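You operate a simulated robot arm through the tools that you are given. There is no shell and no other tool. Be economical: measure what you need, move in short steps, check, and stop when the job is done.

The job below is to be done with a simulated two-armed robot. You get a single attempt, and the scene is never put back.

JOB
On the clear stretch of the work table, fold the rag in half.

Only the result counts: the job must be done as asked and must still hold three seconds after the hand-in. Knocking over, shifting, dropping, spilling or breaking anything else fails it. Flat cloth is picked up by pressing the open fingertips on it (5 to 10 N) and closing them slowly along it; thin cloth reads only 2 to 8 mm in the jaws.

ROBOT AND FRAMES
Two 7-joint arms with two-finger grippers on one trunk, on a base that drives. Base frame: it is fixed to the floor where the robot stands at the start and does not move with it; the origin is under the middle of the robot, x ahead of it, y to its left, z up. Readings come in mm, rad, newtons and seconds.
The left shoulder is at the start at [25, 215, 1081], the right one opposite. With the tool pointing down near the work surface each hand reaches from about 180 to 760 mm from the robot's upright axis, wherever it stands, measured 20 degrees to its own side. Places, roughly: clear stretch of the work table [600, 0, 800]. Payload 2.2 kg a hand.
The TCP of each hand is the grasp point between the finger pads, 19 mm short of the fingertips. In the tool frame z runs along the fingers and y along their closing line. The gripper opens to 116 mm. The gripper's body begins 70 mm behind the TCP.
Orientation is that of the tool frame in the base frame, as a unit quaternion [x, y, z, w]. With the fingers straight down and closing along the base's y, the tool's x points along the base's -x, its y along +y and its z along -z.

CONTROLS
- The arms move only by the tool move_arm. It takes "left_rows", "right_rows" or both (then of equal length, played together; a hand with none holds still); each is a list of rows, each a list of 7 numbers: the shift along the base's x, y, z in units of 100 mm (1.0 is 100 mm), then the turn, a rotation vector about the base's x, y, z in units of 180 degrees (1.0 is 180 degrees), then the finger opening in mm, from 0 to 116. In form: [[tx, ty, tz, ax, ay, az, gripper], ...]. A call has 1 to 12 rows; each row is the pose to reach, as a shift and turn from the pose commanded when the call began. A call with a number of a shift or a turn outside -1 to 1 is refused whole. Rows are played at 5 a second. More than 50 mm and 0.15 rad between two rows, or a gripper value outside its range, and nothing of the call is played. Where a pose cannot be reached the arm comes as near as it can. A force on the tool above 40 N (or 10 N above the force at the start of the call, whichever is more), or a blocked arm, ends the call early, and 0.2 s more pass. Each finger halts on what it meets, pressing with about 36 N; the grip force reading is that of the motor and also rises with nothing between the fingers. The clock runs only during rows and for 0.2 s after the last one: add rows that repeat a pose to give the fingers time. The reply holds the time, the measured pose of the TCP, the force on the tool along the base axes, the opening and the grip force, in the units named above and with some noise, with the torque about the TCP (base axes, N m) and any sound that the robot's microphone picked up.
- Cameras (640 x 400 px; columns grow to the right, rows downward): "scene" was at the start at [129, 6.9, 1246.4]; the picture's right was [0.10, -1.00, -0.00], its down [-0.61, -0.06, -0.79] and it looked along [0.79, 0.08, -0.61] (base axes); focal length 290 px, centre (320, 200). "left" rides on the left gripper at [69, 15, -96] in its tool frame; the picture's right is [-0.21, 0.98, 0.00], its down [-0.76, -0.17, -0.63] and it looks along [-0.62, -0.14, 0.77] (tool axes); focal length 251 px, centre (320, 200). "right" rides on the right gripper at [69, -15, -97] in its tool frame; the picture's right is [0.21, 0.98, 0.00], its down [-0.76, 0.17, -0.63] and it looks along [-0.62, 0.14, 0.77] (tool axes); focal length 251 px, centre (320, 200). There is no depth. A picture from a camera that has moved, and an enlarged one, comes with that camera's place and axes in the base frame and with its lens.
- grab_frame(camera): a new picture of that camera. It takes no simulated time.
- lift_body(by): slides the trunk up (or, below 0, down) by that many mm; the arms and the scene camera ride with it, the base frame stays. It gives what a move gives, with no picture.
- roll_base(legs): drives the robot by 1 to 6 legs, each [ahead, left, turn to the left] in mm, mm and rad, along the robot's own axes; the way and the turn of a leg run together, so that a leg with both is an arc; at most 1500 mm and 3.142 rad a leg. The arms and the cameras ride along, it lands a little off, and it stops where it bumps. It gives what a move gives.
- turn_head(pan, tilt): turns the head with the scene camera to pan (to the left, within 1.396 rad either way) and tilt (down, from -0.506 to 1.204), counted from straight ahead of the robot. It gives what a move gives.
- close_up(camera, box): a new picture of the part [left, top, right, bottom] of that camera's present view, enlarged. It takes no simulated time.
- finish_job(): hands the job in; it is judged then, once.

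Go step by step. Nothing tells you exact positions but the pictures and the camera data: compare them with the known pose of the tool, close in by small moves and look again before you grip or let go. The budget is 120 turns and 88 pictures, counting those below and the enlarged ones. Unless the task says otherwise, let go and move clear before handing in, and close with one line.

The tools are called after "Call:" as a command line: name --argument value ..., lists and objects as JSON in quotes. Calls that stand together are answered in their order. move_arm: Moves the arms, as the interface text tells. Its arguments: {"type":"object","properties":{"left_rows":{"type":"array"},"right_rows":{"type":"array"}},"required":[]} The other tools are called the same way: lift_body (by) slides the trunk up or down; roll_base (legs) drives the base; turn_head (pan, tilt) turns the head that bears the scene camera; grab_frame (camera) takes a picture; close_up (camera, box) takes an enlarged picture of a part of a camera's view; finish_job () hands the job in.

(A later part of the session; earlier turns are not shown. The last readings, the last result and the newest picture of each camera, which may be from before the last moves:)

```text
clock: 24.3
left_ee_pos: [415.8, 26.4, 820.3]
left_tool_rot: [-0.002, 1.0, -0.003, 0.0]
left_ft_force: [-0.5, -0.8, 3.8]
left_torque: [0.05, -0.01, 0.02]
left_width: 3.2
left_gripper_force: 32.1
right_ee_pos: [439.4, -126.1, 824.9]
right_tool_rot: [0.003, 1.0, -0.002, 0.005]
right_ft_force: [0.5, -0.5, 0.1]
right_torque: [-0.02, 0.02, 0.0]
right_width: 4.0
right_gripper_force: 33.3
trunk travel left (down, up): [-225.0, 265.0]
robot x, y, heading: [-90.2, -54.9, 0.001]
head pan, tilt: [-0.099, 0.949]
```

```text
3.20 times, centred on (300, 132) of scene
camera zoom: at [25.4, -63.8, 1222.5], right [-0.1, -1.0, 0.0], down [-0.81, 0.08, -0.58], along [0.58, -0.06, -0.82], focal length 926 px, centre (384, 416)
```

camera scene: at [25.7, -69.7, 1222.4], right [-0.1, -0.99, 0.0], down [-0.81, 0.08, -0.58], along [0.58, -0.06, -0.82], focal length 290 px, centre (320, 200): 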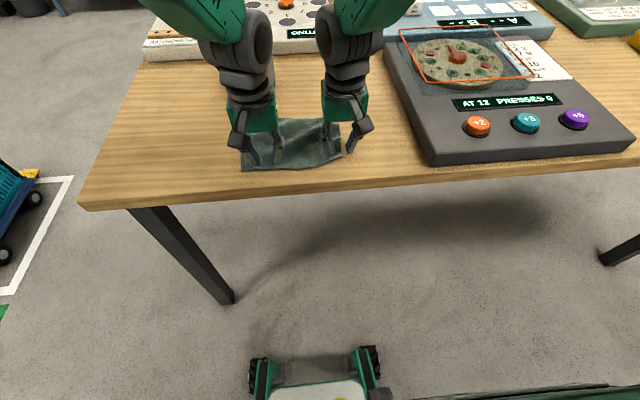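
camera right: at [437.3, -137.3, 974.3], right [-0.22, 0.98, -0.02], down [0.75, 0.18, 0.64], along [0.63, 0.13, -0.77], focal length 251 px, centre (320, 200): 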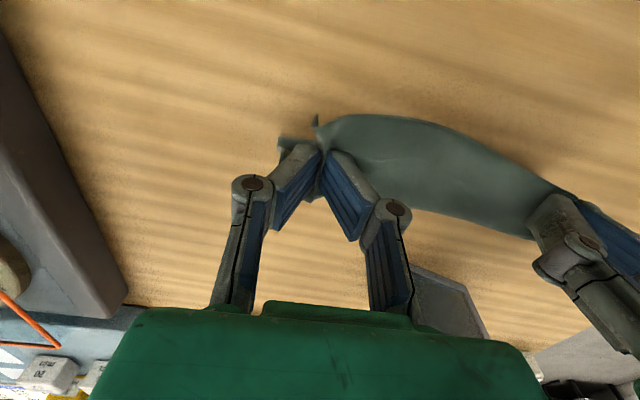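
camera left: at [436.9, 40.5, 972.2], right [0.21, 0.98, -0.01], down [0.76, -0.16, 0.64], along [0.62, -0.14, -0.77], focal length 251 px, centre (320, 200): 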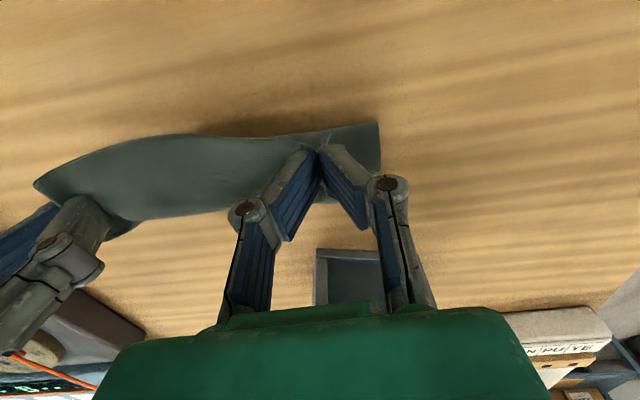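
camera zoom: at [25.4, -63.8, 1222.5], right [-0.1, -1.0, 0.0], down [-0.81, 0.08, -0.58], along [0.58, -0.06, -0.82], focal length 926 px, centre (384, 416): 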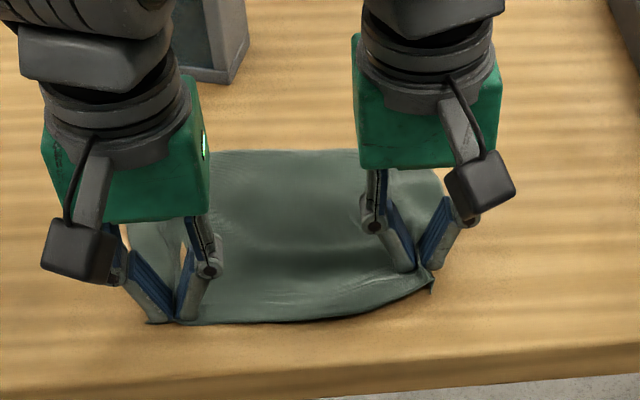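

The rag is back flat. I'll pull the near edge slightly straighter, release, and lift clear.

Call:
move_arm --left_rows '[[-0.04, 0.02, 0, 0, 0, 0, 0], [-0.09, 0.04, 0, 0, 0, 0, 0], [-0.13, 0.05, 0, 0, 0, 0, 0], [-0.13, 0.05, 0, 0, 0, 0, 0], [-0.13, 0.05, 0, 0, 0, 0, 8], [-0.13, 0.05, 0, 0, 0, 0, 16], [-0.13, 0.05, 0.02, 0, 0, 0, 22], [-0.13, 0.05, 0.2, 0, 0, 0, 22], [-0.13, 0.05, 0.5, 0, 0, 0, 22], [-0.13, 0.05, 0.8, 0, 0, 0, 22], [-0.13, 0.05, 0.8, 0, 0, 0, 22]]' --right_rows '[[-0.1, -0.02, -0.03, 0, 0, 0, 0], [-0.2, -0.04, -0.03, 0, 0, 0, 0], [-0.28, -0.05, -0.03, 0, 0, 0, 0], [-0.28, -0.05, -0.03, 0, 0, 0, 0], [-0.28, -0.05, -0.03, 0, 0, 0, 8], [-0.28, -0.05, -0.03, 0, 0, 0, 16], [-0.28, -0.05, 0, 0, 0, 0, 22], [-0.28, -0.05, 0.2, 0, 0, 0, 22], [-0.28, -0.05, 0.5, 0, 0, 0, 22], [-0.28, -0.05, 0.8, 0, 0, 0, 22], [-0.28, -0.05, 0.8, 0, 0, 0, 22]]'

Call:
close_up --camera "scene" --box '[200, 70, 400, 195]'

```text
clock: 25.0
left_ee_pos: [403.1, 26.3, 821.3]
left_tool_rot: [-0.001, 1.0, -0.006, 0.003]
left_ft_force: [0.5, -7.1, 0.2]
left_torque: [-0.09, 0.0, 0.04]
left_width: 3.1
left_gripper_force: 31.8
right_ee_pos: [416.6, -132.9, 820.4]
right_tool_rot: [0.009, 1.0, 0.003, 0.006]
right_ft_force: [-0.8, 10.2, 13.0]
right_torque: [0.13, 0.06, -0.04]
right_width: 3.2
right_gripper_force: 32.1
trunk travel left (down, up): [-225.0, 265.0]
robot x, y, heading: [-88.3, -59.8, -0.0]
head pan, tilt: [-0.099, 0.949]
stopped in row 3 (right hand): the force on the tool passed its limit at 42 N (the readings are from after the stop); the commanded pose is now the measured one
```

```text
3.20 times, centred on (300, 132) of scene
camera zoom: at [23.9, -62.9, 1222.4], right [-0.1, -1.0, 0.0], down [-0.81, 0.08, -0.58], along [0.58, -0.06, -0.81], focal length 926 px, centre (384, 416)
```

zoom: 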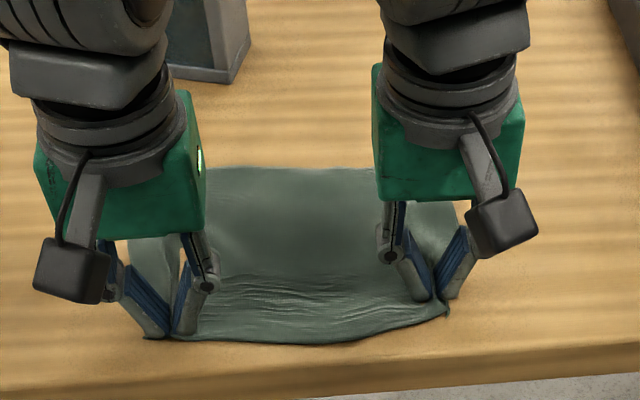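

The near edge is now taut and straight. Next I'll release gently and lift.

Call:
move_arm --left_rows '[[0, 0, 0, 0, 0, 0, 8], [0, 0, 0, 0, 0, 0, 16], [0, 0, 0.05, 0, 0, 0, 22], [0, 0, 0.2, 0, 0, 0, 22], [0, 0, 0.5, 0, 0, 0, 22], [0, 0, 0.8, 0, 0, 0, 22], [0, 0, 0.8, 0, 0, 0, 22]]' --right_rows '[[0, 0, 0.02, 0, 0, 0, 8], [0, 0, 0.02, 0, 0, 0, 16], [0, 0, 0.05, 0, 0, 0, 22], [0, 0, 0.2, 0, 0, 0, 22], [0, 0, 0.5, 0, 0, 0, 22], [0, 0, 0.8, 0, 0, 0, 22], [0, 0, 0.8, 0, 0, 0, 22]]'

Call:
close_up --camera "scene" --box '[200, 70, 400, 195]'

```text
clock: 26.6
left_ee_pos: [404.1, 27.4, 900.7]
left_tool_rot: [-0.001, 1.0, -0.006, 0.001]
left_ft_force: [0.8, 0.2, -0.8]
left_torque: [-0.02, 0.05, 0.0]
left_width: 22.2
left_gripper_force: 0.0
right_ee_pos: [417.2, -129.8, 902.3]
right_tool_rot: [0.007, 1.0, 0.002, 0.005]
right_ft_force: [0.0, 0.4, 0.1]
right_torque: [0.0, 0.05, -0.02]
right_width: 22.0
right_gripper_force: 0.1
trunk travel left (down, up): [-225.0, 265.0]
robot x, y, heading: [-91.6, -58.7, 0.001]
head pan, tilt: [-0.099, 0.949]
```

```text
3.20 times, centred on (300, 132) of scene
camera zoom: at [26.0, -63.3, 1222.3], right [-0.1, -1.0, 0.0], down [-0.81, 0.08, -0.58], along [0.57, -0.06, -0.82], focal length 926 px, centre (384, 416)
```

zoom: 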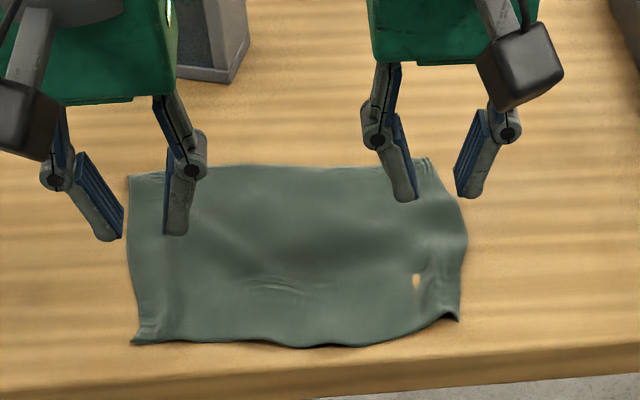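

The rag is flat again, roughly x 385–534, y -147–52. I'll turn each gripper 90° (cameras outward) and move over the near edge.

Call:
move_arm --left_rows '[[0, 0, 0, 0, 0, -0.042, 18], [0, 0, 0, 0, 0, -0.084, 18], [0, 0, 0, 0, 0, -0.125, 18], [0, 0, 0, 0, 0, -0.167, 18], [0, 0, 0, 0, 0, -0.208, 18], [0, 0, 0, 0, 0, -0.25, 18], [0, 0, 0, 0, 0, -0.292, 18], [0, 0, 0, 0, 0, -0.334, 18], [0, 0, 0, 0, 0, -0.375, 18], [-0.04, 0.03, 0, 0, 0, -0.417, 18], [-0.08, 0.06, 0, 0, 0, -0.459, 18], [-0.12, 0.09, 0, 0, 0, -0.5, 18]]' --right_rows '[[0, 0, 0, 0, 0, 0.042, 18], [0, 0, 0, 0, 0, 0.084, 18], [0, 0, 0, 0, 0, 0.125, 18], [0, 0, 0, 0, 0, 0.167, 18], [0, 0, 0, 0, 0, 0.208, 18], [0, 0, 0, 0, 0, 0.25, 18], [0, 0, 0, 0, 0, 0.292, 18], [0, 0, 0, 0, 0, 0.334, 18], [0, 0, 0, 0, 0, 0.375, 18], [-0.08, -0.01, 0, 0, 0, 0.417, 18], [-0.16, -0.02, 0, 0, 0, 0.459, 18], [-0.25, -0.03, 0, 0, 0, 0.5, 18]]'

Call:
grab_frame --camera "scene"

```text
clock: 29.2
left_ee_pos: [392.0, 37.1, 901.9]
left_tool_rot: [0.706, 0.708, -0.005, -0.003]
left_ft_force: [0.4, 0.7, -0.3]
left_torque: [0.01, 0.05, 0.0]
left_width: 17.8
left_gripper_force: 0.0
right_ee_pos: [390.5, -136.2, 900.6]
right_tool_rot: [-0.703, 0.711, 0.005, 0.003]
right_ft_force: [0.4, -0.7, 0.5]
right_torque: [0.0, -0.04, -0.01]
right_width: 18.0
right_gripper_force: 0.0
trunk travel left (down, up): [-225.0, 265.0]
robot x, y, heading: [-93.3, -54.3, -0.001]
head pan, tilt: [-0.099, 0.949]
```

```text
52 pictures are left
camera scene: at [25.1, -63.6, 1222.5], right [-0.1, -1.0, 0.0], down [-0.81, 0.08, -0.58], along [0.58, -0.06, -0.82], focal length 290 px, centre (320, 200)
```

scene: 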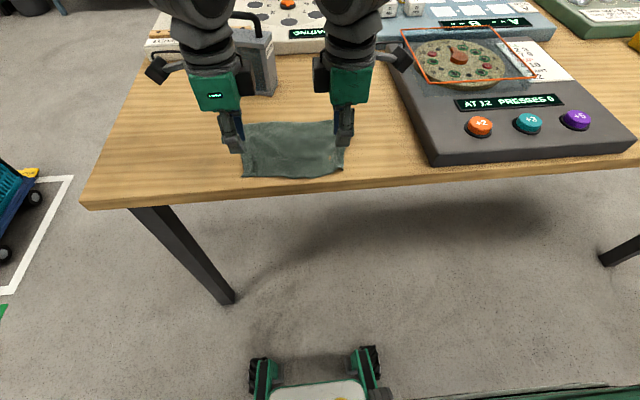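

The rotation worked. I'll descend to about 12 mm above the cloth and look from all cameras.

Call:
move_arm --left_rows '[[0, 0, -0.3, 0, 0, 0, 18], [0, 0, -0.55, 0, 0, 0, 18], [0, 0, -0.7, 0, 0, 0, 18], [0, 0, -0.7, 0, 0, 0, 18], [0, 0, -0.7, 0, 0, 0, 18], [0, 0, -0.7, 0, 0, 0, 18]]' --right_rows '[[0, 0, -0.3, 0, 0, 0, 18], [0, 0, -0.55, 0, 0, 0, 18], [0, 0, -0.68, 0, 0, 0, 18], [0, 0, -0.68, 0, 0, 0, 18], [0, 0, -0.68, 0, 0, 0, 18], [0, 0, -0.68, 0, 0, 0, 18]]'

Call:
grab_frame --camera "left"

Call:
grab_frame --camera "right"

Call:
close_up --camera "scene" --box '[200, 90, 400, 215]'

```text
clock: 30.6
left_ee_pos: [392.4, 36.4, 833.1]
left_tool_rot: [0.705, 0.709, -0.005, -0.001]
left_ft_force: [-0.6, 0.2, 0.7]
left_torque: [0.01, -0.02, 0.01]
left_width: 18.2
left_gripper_force: 0.1
right_ee_pos: [391.0, -136.3, 832.9]
right_tool_rot: [-0.702, 0.712, 0.005, 0.004]
right_ft_force: [0.1, 0.1, -0.2]
right_torque: [-0.02, 0.03, 0.01]
right_width: 17.9
right_gripper_force: 0.1
trunk travel left (down, up): [-225.0, 265.0]
robot x, y, heading: [-91.2, -56.4, 0.0]
head pan, tilt: [-0.099, 0.949]
```

```text
51 pictures are left
camera left: at [406.7, 107.5, 927.5], right [0.98, -0.21, -0.01], down [-0.16, -0.75, 0.64], along [-0.14, -0.62, -0.77], focal length 251 px, centre (320, 200)
```

left: 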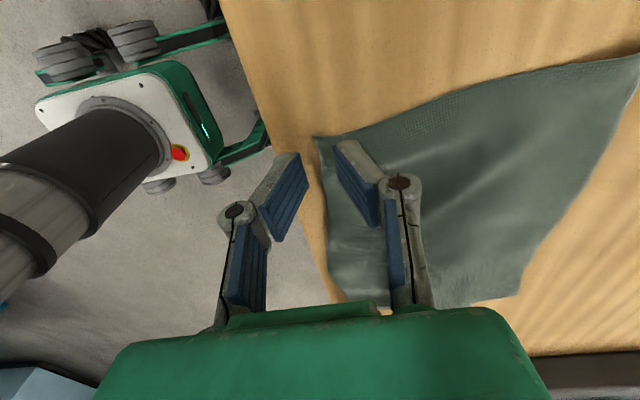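

```text
50 pictures are left
camera right: at [405.5, -205.8, 928.6], right [-0.98, -0.2, 0.0], down [-0.15, 0.75, 0.64], along [-0.13, 0.63, -0.77], focal length 251 px, centre (320, 200)
```

right: 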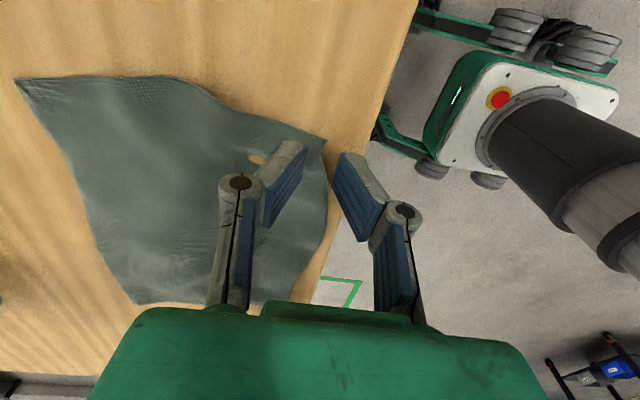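

```text
3.20 times, centred on (300, 152) of scene
camera zoom: at [25.5, -63.6, 1222.4], right [-0.1, -1.0, 0.0], down [-0.81, 0.08, -0.58], along [0.58, -0.06, -0.82], focal length 926 px, centre (384, 352)
```

zoom: 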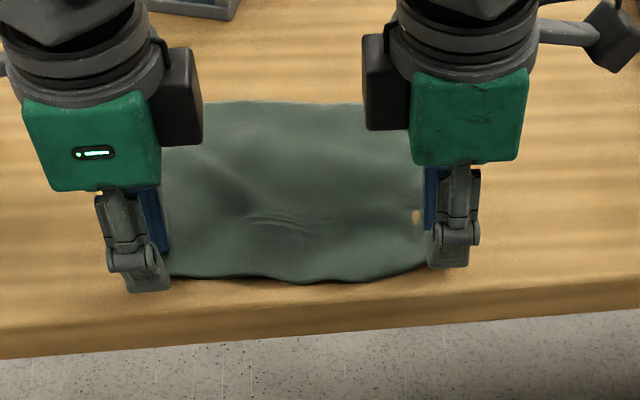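

The near edge is at x≈388 at both corners. I'll shift to x=396 with a 20 mm opening so the outer finger lands just off the edge, and then press.

Call:
move_arm --left_rows '[[0.04, 0, 0, 0, 0, 0, 20], [0.04, 0, 0, 0, 0, 0, 20], [0.04, 0, 0, 0, 0, 0, 20], [0.04, 0, 0, 0, 0, 0, 20], [0.04, 0, -0.05, 0, 0, 0, 20], [0.04, 0, -0.09, 0, 0, 0, 20], [0.04, 0, -0.12, 0, 0, 0, 20], [0.04, 0, -0.145, 0, 0, 0, 20], [0.04, 0, -0.145, 0, 0, 0, 20]]' --right_rows '[[0.05, 0.05, 0, 0, 0, 0, 20], [0.05, 0.05, 0, 0, 0, 0, 20], [0.05, 0.05, 0, 0, 0, 0, 20], [0.05, 0.05, 0, 0, 0, 0, 20], [0.05, 0.05, -0.05, 0, 0, 0, 20], [0.05, 0.05, -0.09, 0, 0, 0, 20], [0.05, 0.05, -0.12, 0, 0, 0, 20], [0.05, 0.05, -0.145, 0, 0, 0, 20], [0.05, 0.05, -0.145, 0, 0, 0, 20]]'

Call:
close_up --camera "left" --box '[240, 100, 400, 200]'

Call:
close_up --camera "right" --box '[240, 100, 400, 200]'

```text
clock: 32.6
left_ee_pos: [394.6, 35.4, 819.0]
left_tool_rot: [0.706, 0.708, -0.006, -0.003]
left_ft_force: [-9.9, -0.5, 20.1]
left_torque: [0.19, 0.43, 0.11]
left_width: 21.6
left_gripper_force: 7.5
right_ee_pos: [394.8, -130.2, 819.8]
right_tool_rot: [-0.702, 0.712, 0.005, 0.003]
right_ft_force: [-9.6, 0.0, 18.6]
right_torque: [-0.19, 0.48, -0.12]
right_width: 18.9
right_gripper_force: 6.5
trunk travel left (down, up): [-225.0, 265.0]
robot x, y, heading: [-91.0, -56.1, 0.0]
head pan, tilt: [-0.099, 0.949]
```

```text
4.00 times, centred on (320, 150) of left
camera zoom: at [409.0, 106.9, 914.6], right [0.98, -0.21, -0.01], down [-0.16, -0.75, 0.64], along [-0.14, -0.62, -0.77], focal length 1006 px, centre (320, 400)
```

zoom: 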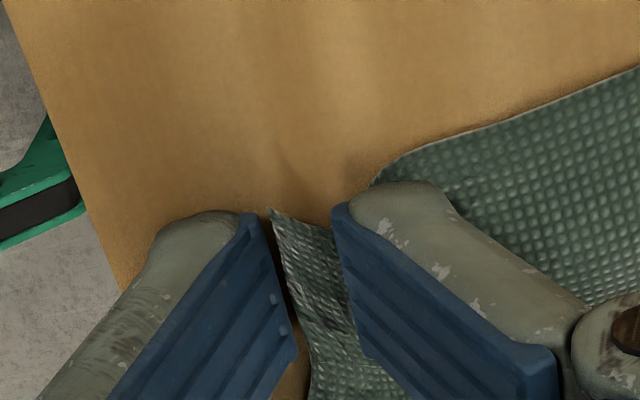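

```text
4.00 times, centred on (320, 150) of right
camera zoom: at [408.5, -201.1, 915.3], right [-0.98, -0.2, 0.0], down [-0.15, 0.75, 0.64], along [-0.13, 0.63, -0.77], focal length 1006 px, centre (320, 400)
```

zoom: 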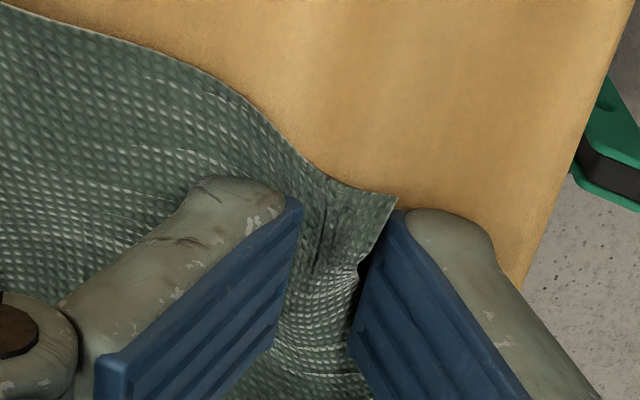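

This is as intended: the outer fingers are just off the edge and the inner ones press on the cloth. I'll ease off slightly and close slowly.

Call:
move_arm --left_rows '[[0, 0, 0.006, 0, 0, 0, 19], [0, 0, 0.006, 0, 0, 0, 17], [0, 0, 0.006, 0, 0, 0, 15], [0, 0, 0.006, 0, 0, 0, 13], [0, 0, 0.006, 0, 0, 0, 11], [0, 0, 0.006, 0, 0, 0, 9], [0, 0, 0.006, 0, 0, 0, 7], [0, 0, 0.006, 0, 0, 0, 5], [0, 0, 0.006, 0, 0, 0, 3], [0, 0, 0.006, 0, 0, 0, 0], [0, 0, 0.006, 0, 0, 0, 0], [0, 0, 0.006, 0, 0, 0, 0]]' --right_rows '[[0, 0, 0.006, 0, 0, 0, 19], [0, 0, 0.006, 0, 0, 0, 17], [0, 0, 0.006, 0, 0, 0, 15], [0, 0, 0.006, 0, 0, 0, 13], [0, 0, 0.006, 0, 0, 0, 11], [0, 0, 0.006, 0, 0, 0, 9], [0, 0, 0.006, 0, 0, 0, 7], [0, 0, 0.006, 0, 0, 0, 5], [0, 0, 0.006, 0, 0, 0, 3], [0, 0, 0.006, 0, 0, 0, 0], [0, 0, 0.006, 0, 0, 0, 0], [0, 0, 0.006, 0, 0, 0, 0]]'

Call:
close_up --camera "left" --box '[240, 100, 400, 200]'

Call:
close_up --camera "right" --box '[240, 100, 400, 200]'

```text
clock: 35.2
left_ee_pos: [394.5, 37.6, 819.4]
left_tool_rot: [0.705, 0.709, -0.005, -0.001]
left_ft_force: [-0.9, -0.1, 16.7]
left_torque: [0.07, 0.03, 0.04]
left_width: 6.2
left_gripper_force: 32.8
right_ee_pos: [395.6, -131.1, 819.5]
right_tool_rot: [-0.702, 0.712, 0.005, 0.004]
right_ft_force: [-0.3, -0.1, 9.6]
right_torque: [-0.03, -0.08, 0.0]
right_width: 4.8
right_gripper_force: 32.8
trunk travel left (down, up): [-225.0, 265.0]
robot x, y, heading: [-90.0, -55.3, -0.002]
head pan, tilt: [-0.099, 0.949]
```

```text
4.00 times, centred on (320, 150) of left
camera zoom: at [409.3, 107.4, 915.4], right [0.98, -0.21, -0.01], down [-0.16, -0.75, 0.64], along [-0.14, -0.62, -0.77], focal length 1006 px, centre (320, 400)
```

zoom: 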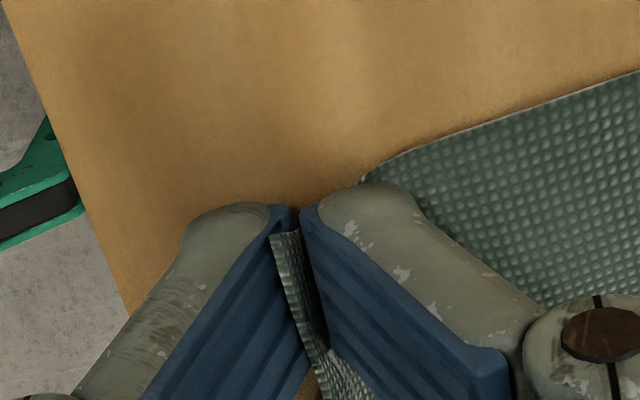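

```text
4.00 times, centred on (320, 150) of right
camera zoom: at [409.5, -200.9, 915.9], right [-0.98, -0.2, 0.0], down [-0.16, 0.75, 0.64], along [-0.13, 0.63, -0.77], focal length 1006 px, centre (320, 400)
```

zoom: 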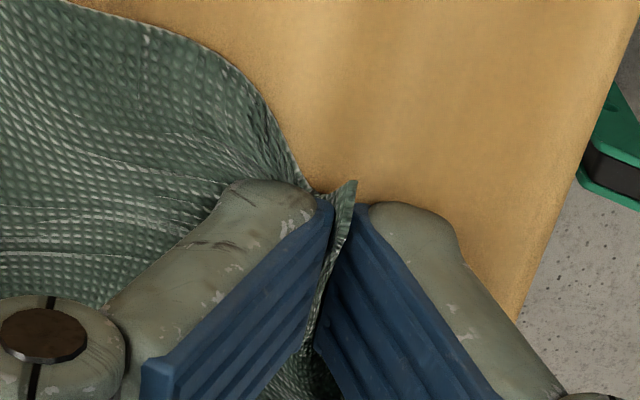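

The edge stands upright between both pads, as wanted. I'll do a test lift along the start of the arc.

Call:
move_arm --left_rows '[[0, 0, 0.08, 0, 0, 0, 0], [0.02, 0, 0.16, 0, 0, 0, 0], [0.06, 0, 0.25, 0, 0, 0, 0], [0.06, 0, 0.25, 0, 0, 0, 0], [0.06, 0, 0.25, 0, 0, 0, 0]]' --right_rows '[[0, 0, 0.08, 0, 0, 0, 0], [0.02, 0, 0.16, 0, 0, 0, 0], [0.06, 0, 0.25, 0, 0, 0, 0], [0.06, 0, 0.25, 0, 0, 0, 0], [0.06, 0, 0.25, 0, 0, 0, 0]]'

Call:
close_up --camera "scene" --box '[200, 80, 400, 205]'

Call:
grab_frame --camera "left"

Call:
grab_frame --camera "right"

```text
clock: 36.4
left_ee_pos: [401.0, 35.7, 844.0]
left_tool_rot: [0.706, 0.709, -0.006, -0.001]
left_ft_force: [0.2, -0.2, 0.5]
left_torque: [-0.01, -0.03, 0.03]
left_width: 6.3
left_gripper_force: 33.1
right_ee_pos: [402.9, -129.4, 842.8]
right_tool_rot: [-0.702, 0.712, 0.005, 0.004]
right_ft_force: [0.1, -0.7, -0.1]
right_torque: [0.01, -0.02, -0.01]
right_width: 3.0
right_gripper_force: 31.8
trunk travel left (down, up): [-225.0, 265.0]
robot x, y, heading: [-90.0, -57.7, 0.002]
head pan, tilt: [-0.099, 0.949]
```

```text
3.20 times, centred on (300, 142) of scene
camera zoom: at [25.7, -63.5, 1222.4], right [-0.1, -1.0, 0.0], down [-0.81, 0.08, -0.58], along [0.58, -0.06, -0.82], focal length 926 px, centre (384, 384)
```

zoom: 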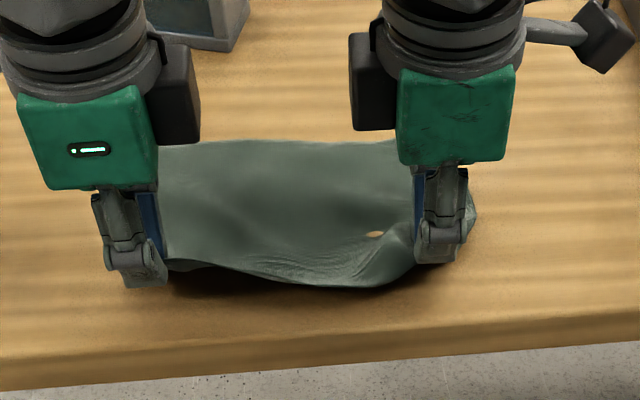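

```text
43 pictures are left
camera left: at [416.2, 107.0, 940.0], right [0.98, -0.21, -0.01], down [-0.16, -0.75, 0.64], along [-0.14, -0.62, -0.77], focal length 251 px, centre (320, 200)
```

left: 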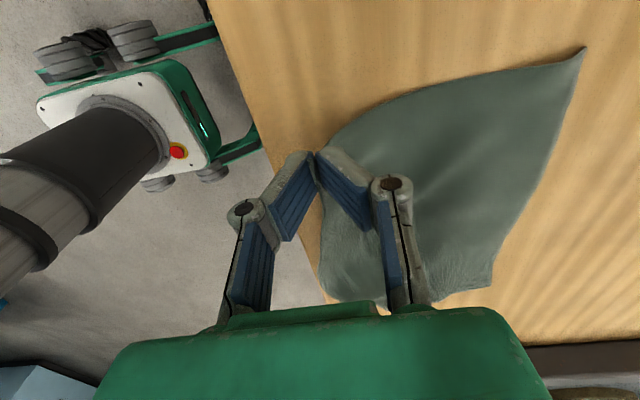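

```text
42 pictures are left
camera right: at [417.4, -200.5, 939.0], right [-0.98, -0.2, 0.0], down [-0.15, 0.75, 0.64], along [-0.13, 0.63, -0.77], focal length 251 px, centre (320, 200)
```

right: 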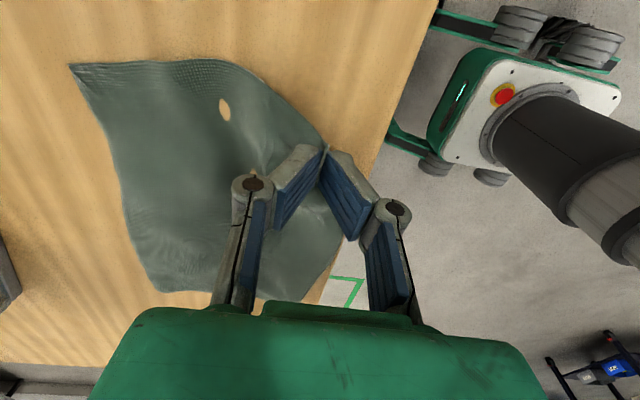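

Both hold and the far edge hasn't moved (x≈534). I'll continue along the arc to above the far side.

Call:
move_arm --left_rows '[[0.07, 0, 0.08, 0, 0, 0, 0], [0.14, 0.01, 0.15, 0, 0, 0, 0], [0.22, 0.02, 0.21, 0, 0, 0, 0], [0.31, 0.02, 0.25, 0, 0, 0, 0], [0.41, 0.03, 0.29, 0, 0, 0, 0], [0.51, 0.03, 0.31, 0, 0, 0, 0], [0.61, 0.04, 0.32, 0, 0, 0, 0], [0.71, 0.05, 0.32, 0, 0, 0, 0], [0.8, 0.05, 0.3, 0, 0, 0, 0], [0.89, 0.06, 0.28, 0, 0, 0, 0], [0.89, 0.06, 0.28, 0, 0, 0, 0]]' --right_rows '[[0.07, 0, 0.08, 0, 0, 0, 0], [0.14, 0, 0.15, 0, 0, 0, 0], [0.22, -0.01, 0.21, 0, 0, 0, 0], [0.31, -0.01, 0.25, 0, 0, 0, 0], [0.41, -0.02, 0.29, 0, 0, 0, 0], [0.51, -0.02, 0.31, 0, 0, 0, 0], [0.61, -0.03, 0.32, 0, 0, 0, 0], [0.7, -0.03, 0.32, 0, 0, 0, 0], [0.79, -0.03, 0.3, 0, 0, 0, 0], [0.87, -0.03, 0.28, 0, 0, 0, 0], [0.87, -0.03, 0.28, 0, 0, 0, 0]]'

Call:
close_up --camera "scene" --box '[200, 60, 400, 185]'

Call:
grab_frame --camera "left"

Call:
grab_frame --camera "right"

```text
clock: 38.8
left_ee_pos: [488.7, 42.8, 869.9]
left_tool_rot: [0.706, 0.708, -0.006, -0.002]
left_ft_force: [-1.2, -0.3, 0.1]
left_torque: [-0.02, -0.03, -0.01]
left_width: 6.0
left_gripper_force: 33.1
right_ee_pos: [489.5, -133.0, 872.3]
right_tool_rot: [-0.703, 0.711, 0.005, 0.004]
right_ft_force: [0.0, 0.3, -0.5]
right_torque: [0.02, -0.01, -0.01]
right_width: 3.1
right_gripper_force: 31.8
trunk travel left (down, up): [-225.0, 265.0]
robot x, y, heading: [-88.5, -54.6, 0.0]
head pan, tilt: [-0.099, 0.949]
```

```text
3.20 times, centred on (300, 122) of scene
camera zoom: at [26.0, -63.5, 1222.4], right [-0.1, -1.0, 0.0], down [-0.81, 0.08, -0.58], along [0.58, -0.06, -0.82], focal length 926 px, centre (384, 448)
```

zoom: 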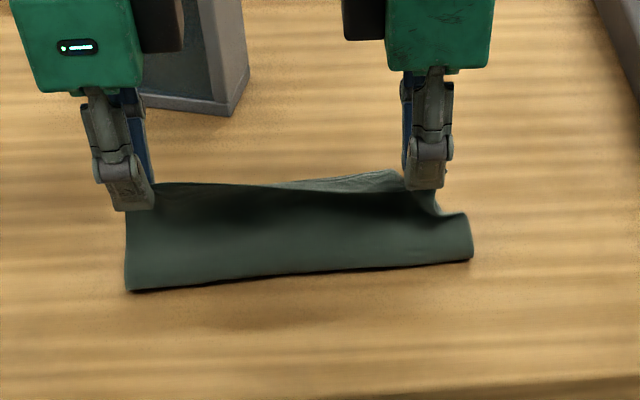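

```text
40 pictures are left
camera left: at [504.3, 112.6, 967.6], right [0.98, -0.21, -0.01], down [-0.16, -0.75, 0.64], along [-0.14, -0.62, -0.77], focal length 251 px, centre (320, 200)
```

left: 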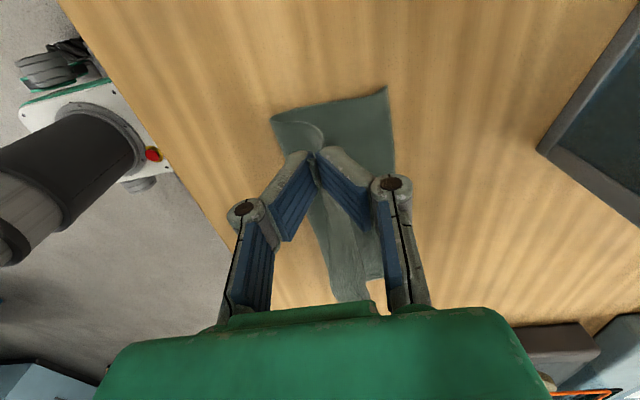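

```text
39 pictures are left
camera right: at [503.7, -203.7, 968.0], right [-0.98, -0.2, 0.0], down [-0.15, 0.75, 0.64], along [-0.13, 0.63, -0.77], focal length 251 px, centre (320, 200)
```

right: 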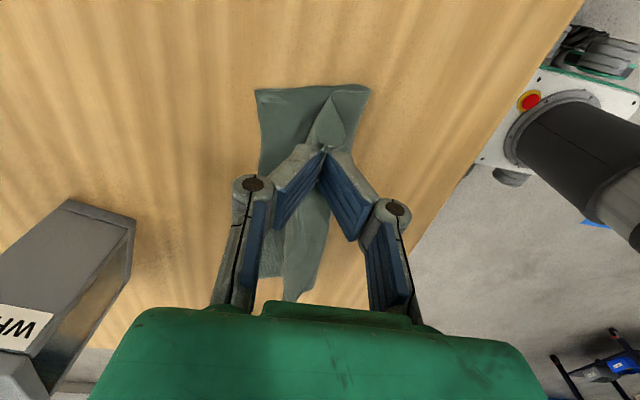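

Excellent fold: the far corners are still at x≈534 and the fold line is at x≈460. I'll lower the edges onto the far edge.

Call:
move_arm --left_rows '[[0.08, 0, -0.05, 0, 0, 0, 0], [0.16, 0, -0.11, 0, 0, 0, 0], [0.23, 0, -0.18, 0, 0, 0, 0], [0.29, 0, -0.26, 0, 0, 0, 0], [0.33, 0, -0.34, 0, 0, 0, 0], [0.36, 0, -0.41, 0, 0, 0, 0], [0.37, 0, -0.46, 0, 0, 0, 0], [0.37, 0, -0.46, 0, 0, 0, 0], [0.37, 0, -0.46, 0, 0, 0, 0]]' --right_rows '[[0.08, 0, -0.05, 0, 0, 0, 0], [0.16, 0, -0.11, 0, 0, 0, 0], [0.23, 0, -0.18, 0, 0, 0, 0], [0.29, 0, -0.26, 0, 0, 0, 0], [0.33, 0, -0.34, 0, 0, 0, 0], [0.36, 0, -0.41, 0, 0, 0, 0], [0.37, 0, -0.47, 0, 0, 0, 0], [0.37, 0, -0.47, 0, 0, 0, 0], [0.37, 0, -0.47, 0, 0, 0, 0]]'

Call:
close_up --camera "scene" --box '[200, 60, 400, 185]'

Call:
grab_frame --camera "left"

Call:
grab_frame --camera "right"

```text
clock: 40.8
left_ee_pos: [527.2, 42.3, 824.1]
left_tool_rot: [0.706, 0.708, -0.005, -0.002]
left_ft_force: [0.1, -0.1, 0.5]
left_torque: [-0.05, -0.02, 0.01]
left_width: 6.3
left_gripper_force: 32.9
right_ee_pos: [526.0, -132.8, 823.1]
right_tool_rot: [-0.701, 0.713, 0.005, 0.004]
right_ft_force: [-0.2, -0.5, 2.7]
right_torque: [0.0, -0.05, 0.01]
right_width: 3.2
right_gripper_force: 32.0
trunk travel left (down, up): [-225.0, 265.0]
robot x, y, heading: [-88.1, -56.9, -0.002]
head pan, tilt: [-0.099, 0.949]
```

```text
3.20 times, centred on (300, 122) of scene
camera zoom: at [26.3, -63.6, 1222.4], right [-0.1, -1.0, 0.0], down [-0.81, 0.08, -0.58], along [0.58, -0.06, -0.82], focal length 926 px, centre (384, 448)
```

zoom: 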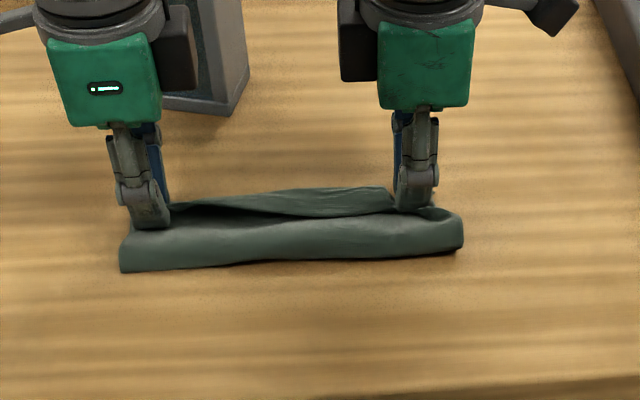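

```text
37 pictures are left
camera left: at [542.4, 113.4, 920.6], right [0.98, -0.21, -0.01], down [-0.16, -0.75, 0.64], along [-0.14, -0.62, -0.77], focal length 251 px, centre (320, 200)
```

left: 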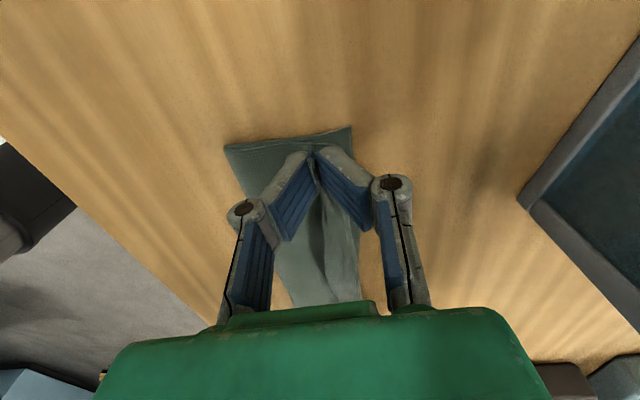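

```text
36 pictures are left
camera right: at [540.8, -203.0, 920.1], right [-0.98, -0.2, 0.0], down [-0.15, 0.75, 0.64], along [-0.13, 0.63, -0.77], focal length 251 px, centre (320, 200)
```

right: 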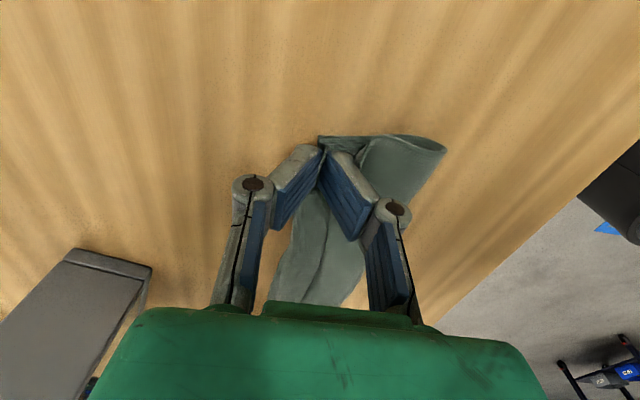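

The edges are on the far edge; the left side has about 8 mm left to go. I'll nudge the left forward, settle lightly, open slowly, and lift straight up.

Call:
move_arm --left_rows '[[0.04, 0, 0, 0, 0, 0, 0], [0.07, 0, -0.02, 0, 0, 0, 0], [0.07, 0, -0.02, 0, 0, 0, 0], [0.07, 0, -0.02, 0, 0, 0, 6], [0.07, 0, -0.02, 0, 0, 0, 9], [0.07, 0, 0, 0, 0, 0, 12], [0.07, 0, 0, 0, 0, 0, 15], [0.07, 0, 0.1, 0, 0, 0, 15], [0.07, 0, 0.2, 0, 0, 0, 15], [0.07, 0, 0.4, 0, 0, 0, 15], [0.07, 0, 0.8, 0, 0, 0, 15], [0.07, 0, 0.8, 0, 0, 0, 15]]' --right_rows '[[0, 0, 0, 0, 0, 0, 0], [0, 0, 0, 0, 0, 0, 0], [0, 0, 0, 0, 0, 0, 0], [0, 0, 0, 0, 0, 0, 6], [0, 0, 0, 0, 0, 0, 9], [0, 0, 0, 0, 0, 0, 12], [0, 0, 0, 0, 0, 0, 15], [0, 0, 0.1, 0, 0, 0, 15], [0, 0, 0.2, 0, 0, 0, 15], [0, 0, 0.4, 0, 0, 0, 15], [0, 0, 0.8, 0, 0, 0, 15], [0, 0, 0.8, 0, 0, 0, 15]]'

Call:
close_up --camera "scene" --box '[200, 60, 400, 185]'

Call:
grab_frame --camera "left"

Call:
grab_frame --camera "right"

```text
clock: 43.4
left_ee_pos: [536.7, 44.1, 903.5]
left_tool_rot: [0.706, 0.709, -0.007, -0.003]
left_ft_force: [0.1, 1.3, -0.1]
left_torque: [0.0, 0.0, 0.02]
left_width: 15.0
left_gripper_force: 0.1
right_ee_pos: [528.4, -132.5, 903.4]
right_tool_rot: [-0.702, 0.712, 0.006, 0.003]
right_ft_force: [0.3, 0.3, -0.4]
right_torque: [-0.02, 0.03, 0.05]
right_width: 15.2
right_gripper_force: 0.1
trunk travel left (down, up): [-225.0, 265.0]
robot x, y, heading: [-92.3, -54.2, 0.001]
head pan, tilt: [-0.099, 0.949]
```

```text
3.20 times, centred on (300, 122) of scene
camera zoom: at [28.0, -63.6, 1222.0], right [-0.1, -1.0, 0.0], down [-0.81, 0.08, -0.58], along [0.57, -0.06, -0.82], focal length 926 px, centre (384, 448)
```

zoom: 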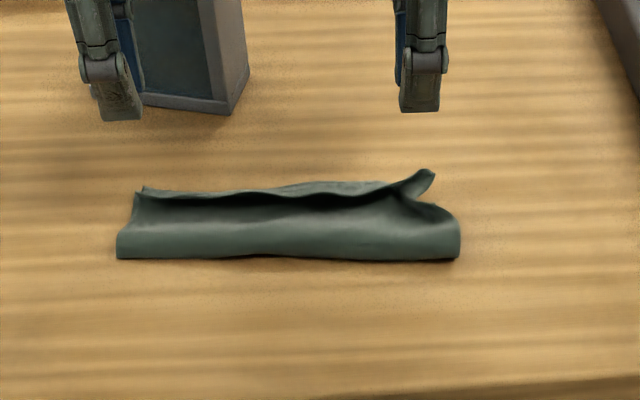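

```text
34 pictures are left
camera left: at [552.8, 115.0, 999.3], right [0.98, -0.21, -0.01], down [-0.16, -0.75, 0.64], along [-0.14, -0.62, -0.77], focal length 251 px, centre (320, 200)
```

left: 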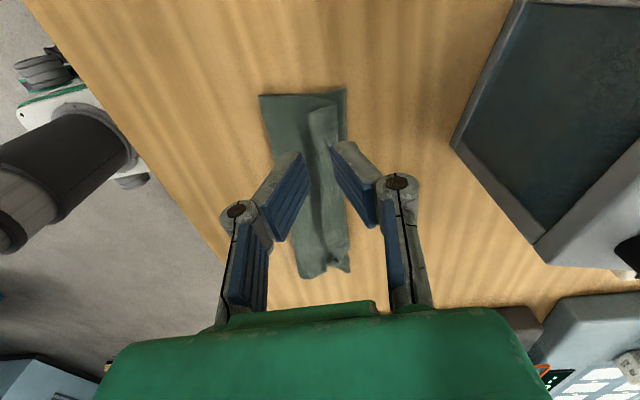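

```text
33 pictures are left
camera right: at [542.6, -203.7, 998.9], right [-0.98, -0.2, 0.0], down [-0.15, 0.75, 0.64], along [-0.13, 0.63, -0.77], focal length 251 px, centre (320, 200)
```

right: 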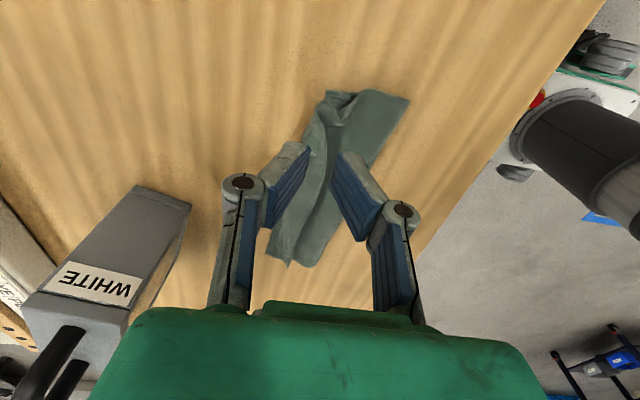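

It's folded, with the near edge on the far edge, but the top edge strip stands up a little. I'll look closer before patting it down.

Call:
close_up --camera "left" --box '[220, 70, 420, 195]'

Call:
close_up --camera "scene" --box '[225, 105, 355, 150]'

```text
3.20 times, centred on (320, 132) of left
camera zoom: at [552.8, 115.0, 999.3], right [0.98, -0.21, -0.01], down [-0.16, -0.75, 0.64], along [-0.14, -0.62, -0.77], focal length 805 px, centre (320, 416)
```

zoom: 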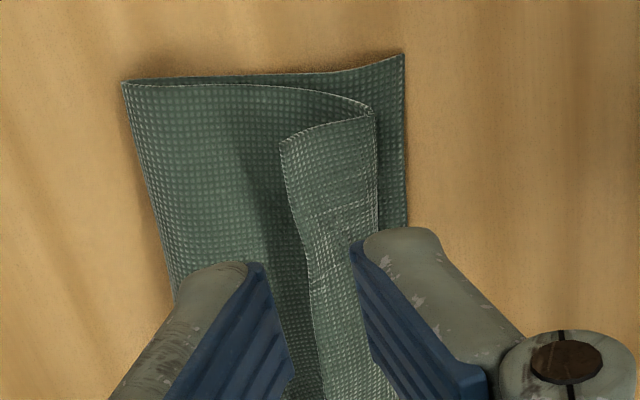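

```text
4.92 times, centred on (290, 128) of scene
camera zoom: at [28.0, -63.6, 1222.0], right [-0.1, -1.0, 0.0], down [-0.81, 0.08, -0.58], along [0.57, -0.06, -0.82], focal length 1425 px, centre (468, 557)
```

zoom: 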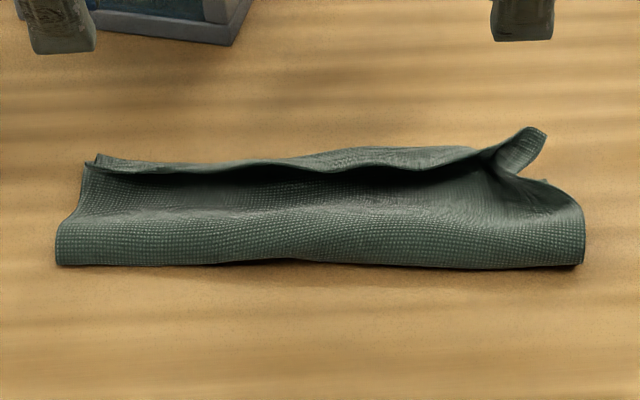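

The edge strip (about 20 mm) flopped back toward me on release, so I want to flip it forward. I'll check the right end's geometry first.

Call:
close_up --camera "right" --box '[240, 70, 440, 195]'

```text
3.20 times, centred on (340, 132) of right
camera zoom: at [542.6, -203.7, 998.9], right [-0.98, -0.2, 0.0], down [-0.15, 0.75, 0.64], along [-0.13, 0.63, -0.77], focal length 805 px, centre (256, 416)
```

zoom: 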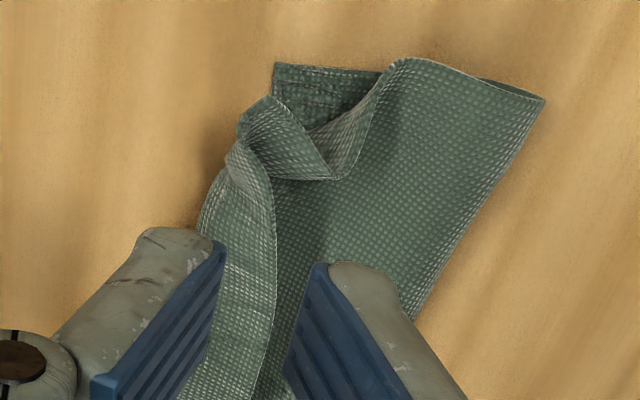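

I'll close the fingers, come down just on the near side of the upright strip (tips about 9 mm above the table), and sweep forward to flip the strip over.

Call:
move_arm --left_rows '[[-0.16, -0.04, 0, 0, 0, 0, 5], [-0.33, -0.08, -0.1, 0, 0, 0, 0], [-0.33, -0.08, -0.4, 0, 0, 0, 0], [-0.33, -0.08, -0.7, 0, 0, 0, 0], [-0.33, -0.08, -0.75, 0, 0, 0, 0], [-0.33, -0.08, -0.75, 0, 0, 0, 0]]' --right_rows '[[-0.2, 0.1, 0, 0, 0, 0, 5], [-0.4, 0.2, -0.1, 0, 0, 0, 0], [-0.4, 0.2, -0.4, 0, 0, 0, 0], [-0.4, 0.2, -0.7, 0, 0, 0, 0], [-0.4, 0.2, -0.75, 0, 0, 0, 0], [-0.4, 0.2, -0.75, 0, 0, 0, 0]]'

Call:
close_up --camera "left" --box '[220, 70, 420, 195]'

Call:
close_up --camera "right" --box '[220, 70, 420, 195]'

```text
clock: 44.8
left_ee_pos: [502.2, 34.1, 829.0]
left_tool_rot: [0.706, 0.708, -0.006, -0.003]
left_ft_force: [-1.0, -0.2, 0.4]
left_torque: [-0.03, 0.0, 0.03]
left_width: 0.0
left_gripper_force: 28.9
right_ee_pos: [488.8, -113.4, 828.0]
right_tool_rot: [-0.702, 0.712, 0.004, 0.004]
right_ft_force: [-0.2, -0.3, -0.1]
right_torque: [0.02, 0.04, -0.02]
right_width: 0.1
right_gripper_force: 28.3
trunk travel left (down, up): [-225.0, 265.0]
robot x, y, heading: [-89.9, -53.5, 0.001]
head pan, tilt: [-0.099, 0.949]
```

```text
3.20 times, centred on (320, 132) of left
camera zoom: at [517.4, 105.7, 924.8], right [0.98, -0.21, -0.01], down [-0.16, -0.75, 0.64], along [-0.14, -0.62, -0.77], focal length 805 px, centre (320, 416)
```

zoom: 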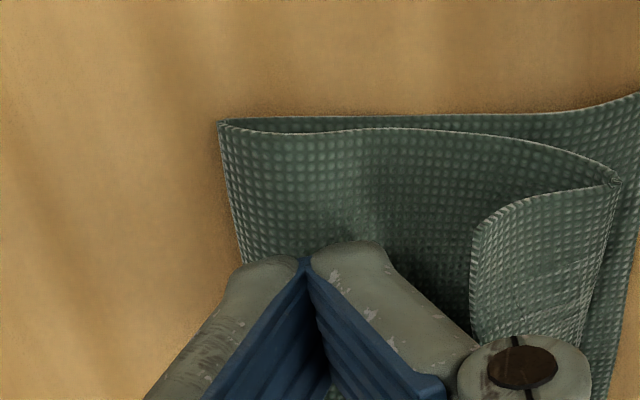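

```text
3.20 times, centred on (320, 132) of right
camera zoom: at [502.9, -183.4, 923.9], right [-0.98, -0.2, 0.0], down [-0.15, 0.75, 0.64], along [-0.13, 0.63, -0.77], focal length 805 px, centre (320, 416)
```

zoom: 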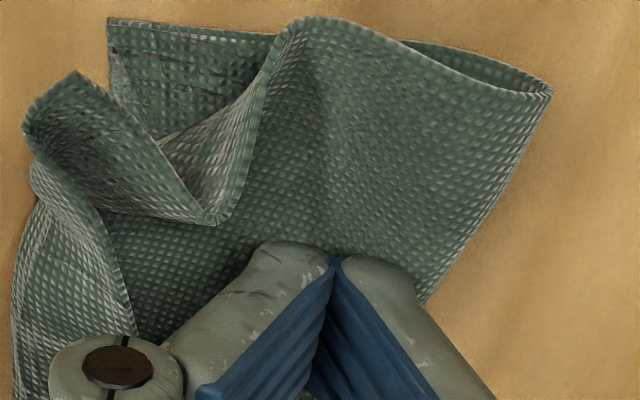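

Both are placed well on the near side of the strip. Sweeping forward now.

Call:
move_arm --left_rows '[[0.1, 0, 0, 0, 0, 0, 0], [0.2, 0, 0, 0, 0, 0, 0], [0.3, 0, 0, 0, 0, 0, 0], [0.4, 0, 0.01, 0, 0, 0, 0], [0.5, 0, 0.02, 0, 0, 0, 0], [0.56, 0, 0.02, 0, 0, 0, 0], [0.56, 0, 0.02, 0, 0, 0, 0]]' --right_rows '[[0.1, 0, 0, 0, 0, 0, 0], [0.2, 0, 0, 0, 0, 0, 0], [0.3, 0, 0, 0, 0, 0, 0], [0.4, 0, 0.01, 0, 0, 0, 0], [0.5, 0, 0.02, 0, 0, 0, 0], [0.54, 0, 0.02, 0, 0, 0, 0], [0.54, 0, 0.02, 0, 0, 0, 0]]'

Call:
grab_frame --camera "left"

Call:
grab_frame --camera "right"

Call:
close_up --camera "scene" --box '[210, 85, 370, 185]'

```text
clock: 46.4
left_ee_pos: [557.1, 33.4, 831.5]
left_tool_rot: [0.706, 0.708, -0.006, -0.001]
left_ft_force: [-0.1, -0.5, -0.7]
left_torque: [0.0, -0.01, 0.02]
left_width: 0.1
left_gripper_force: 28.6
right_ee_pos: [541.3, -112.6, 831.6]
right_tool_rot: [-0.702, 0.712, 0.005, 0.004]
right_ft_force: [-0.4, -0.7, 0.1]
right_torque: [-0.02, 0.03, 0.0]
right_width: 0.0
right_gripper_force: 29.0
trunk travel left (down, up): [-225.0, 265.0]
robot x, y, heading: [-89.8, -59.0, -0.0]
head pan, tilt: [-0.099, 0.949]
```

```text
27 pictures are left
camera left: at [572.7, 105.0, 927.5], right [0.98, -0.21, -0.01], down [-0.16, -0.75, 0.64], along [-0.14, -0.62, -0.77], focal length 251 px, centre (320, 200)
```

left: 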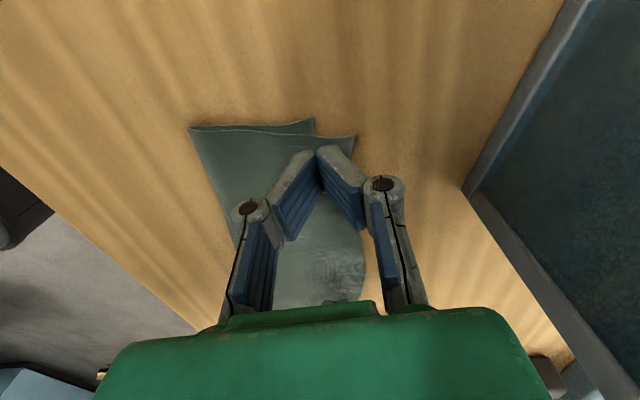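

```text
26 pictures are left
camera right: at [555.4, -182.7, 927.2], right [-0.98, -0.2, 0.0], down [-0.15, 0.75, 0.64], along [-0.13, 0.63, -0.77], focal length 251 px, centre (320, 200)
```

right: 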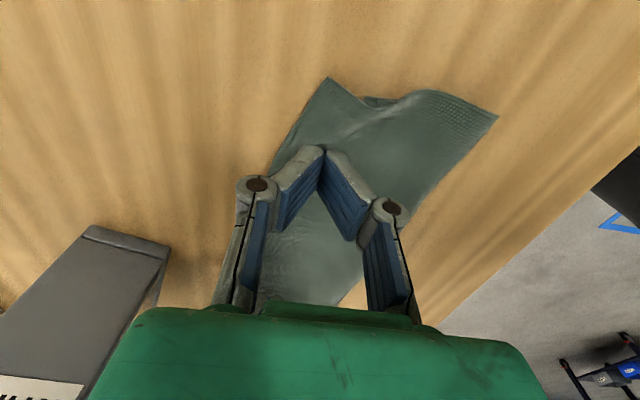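

```text
4.00 times, centred on (290, 135) of scene
camera zoom: at [26.8, -63.4, 1222.3], right [-0.1, -1.0, 0.0], down [-0.81, 0.08, -0.58], along [0.57, -0.06, -0.82], focal length 1158 px, centre (440, 460)
```

zoom: 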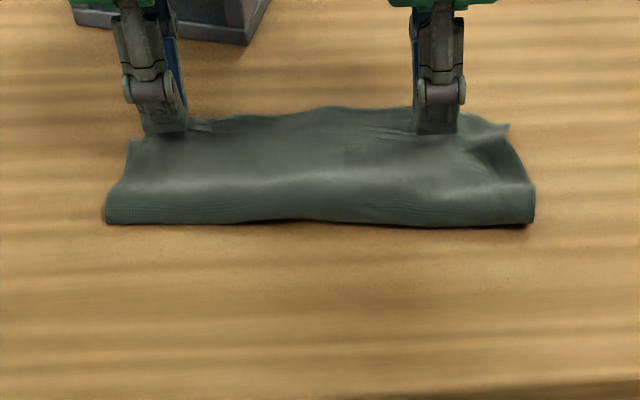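

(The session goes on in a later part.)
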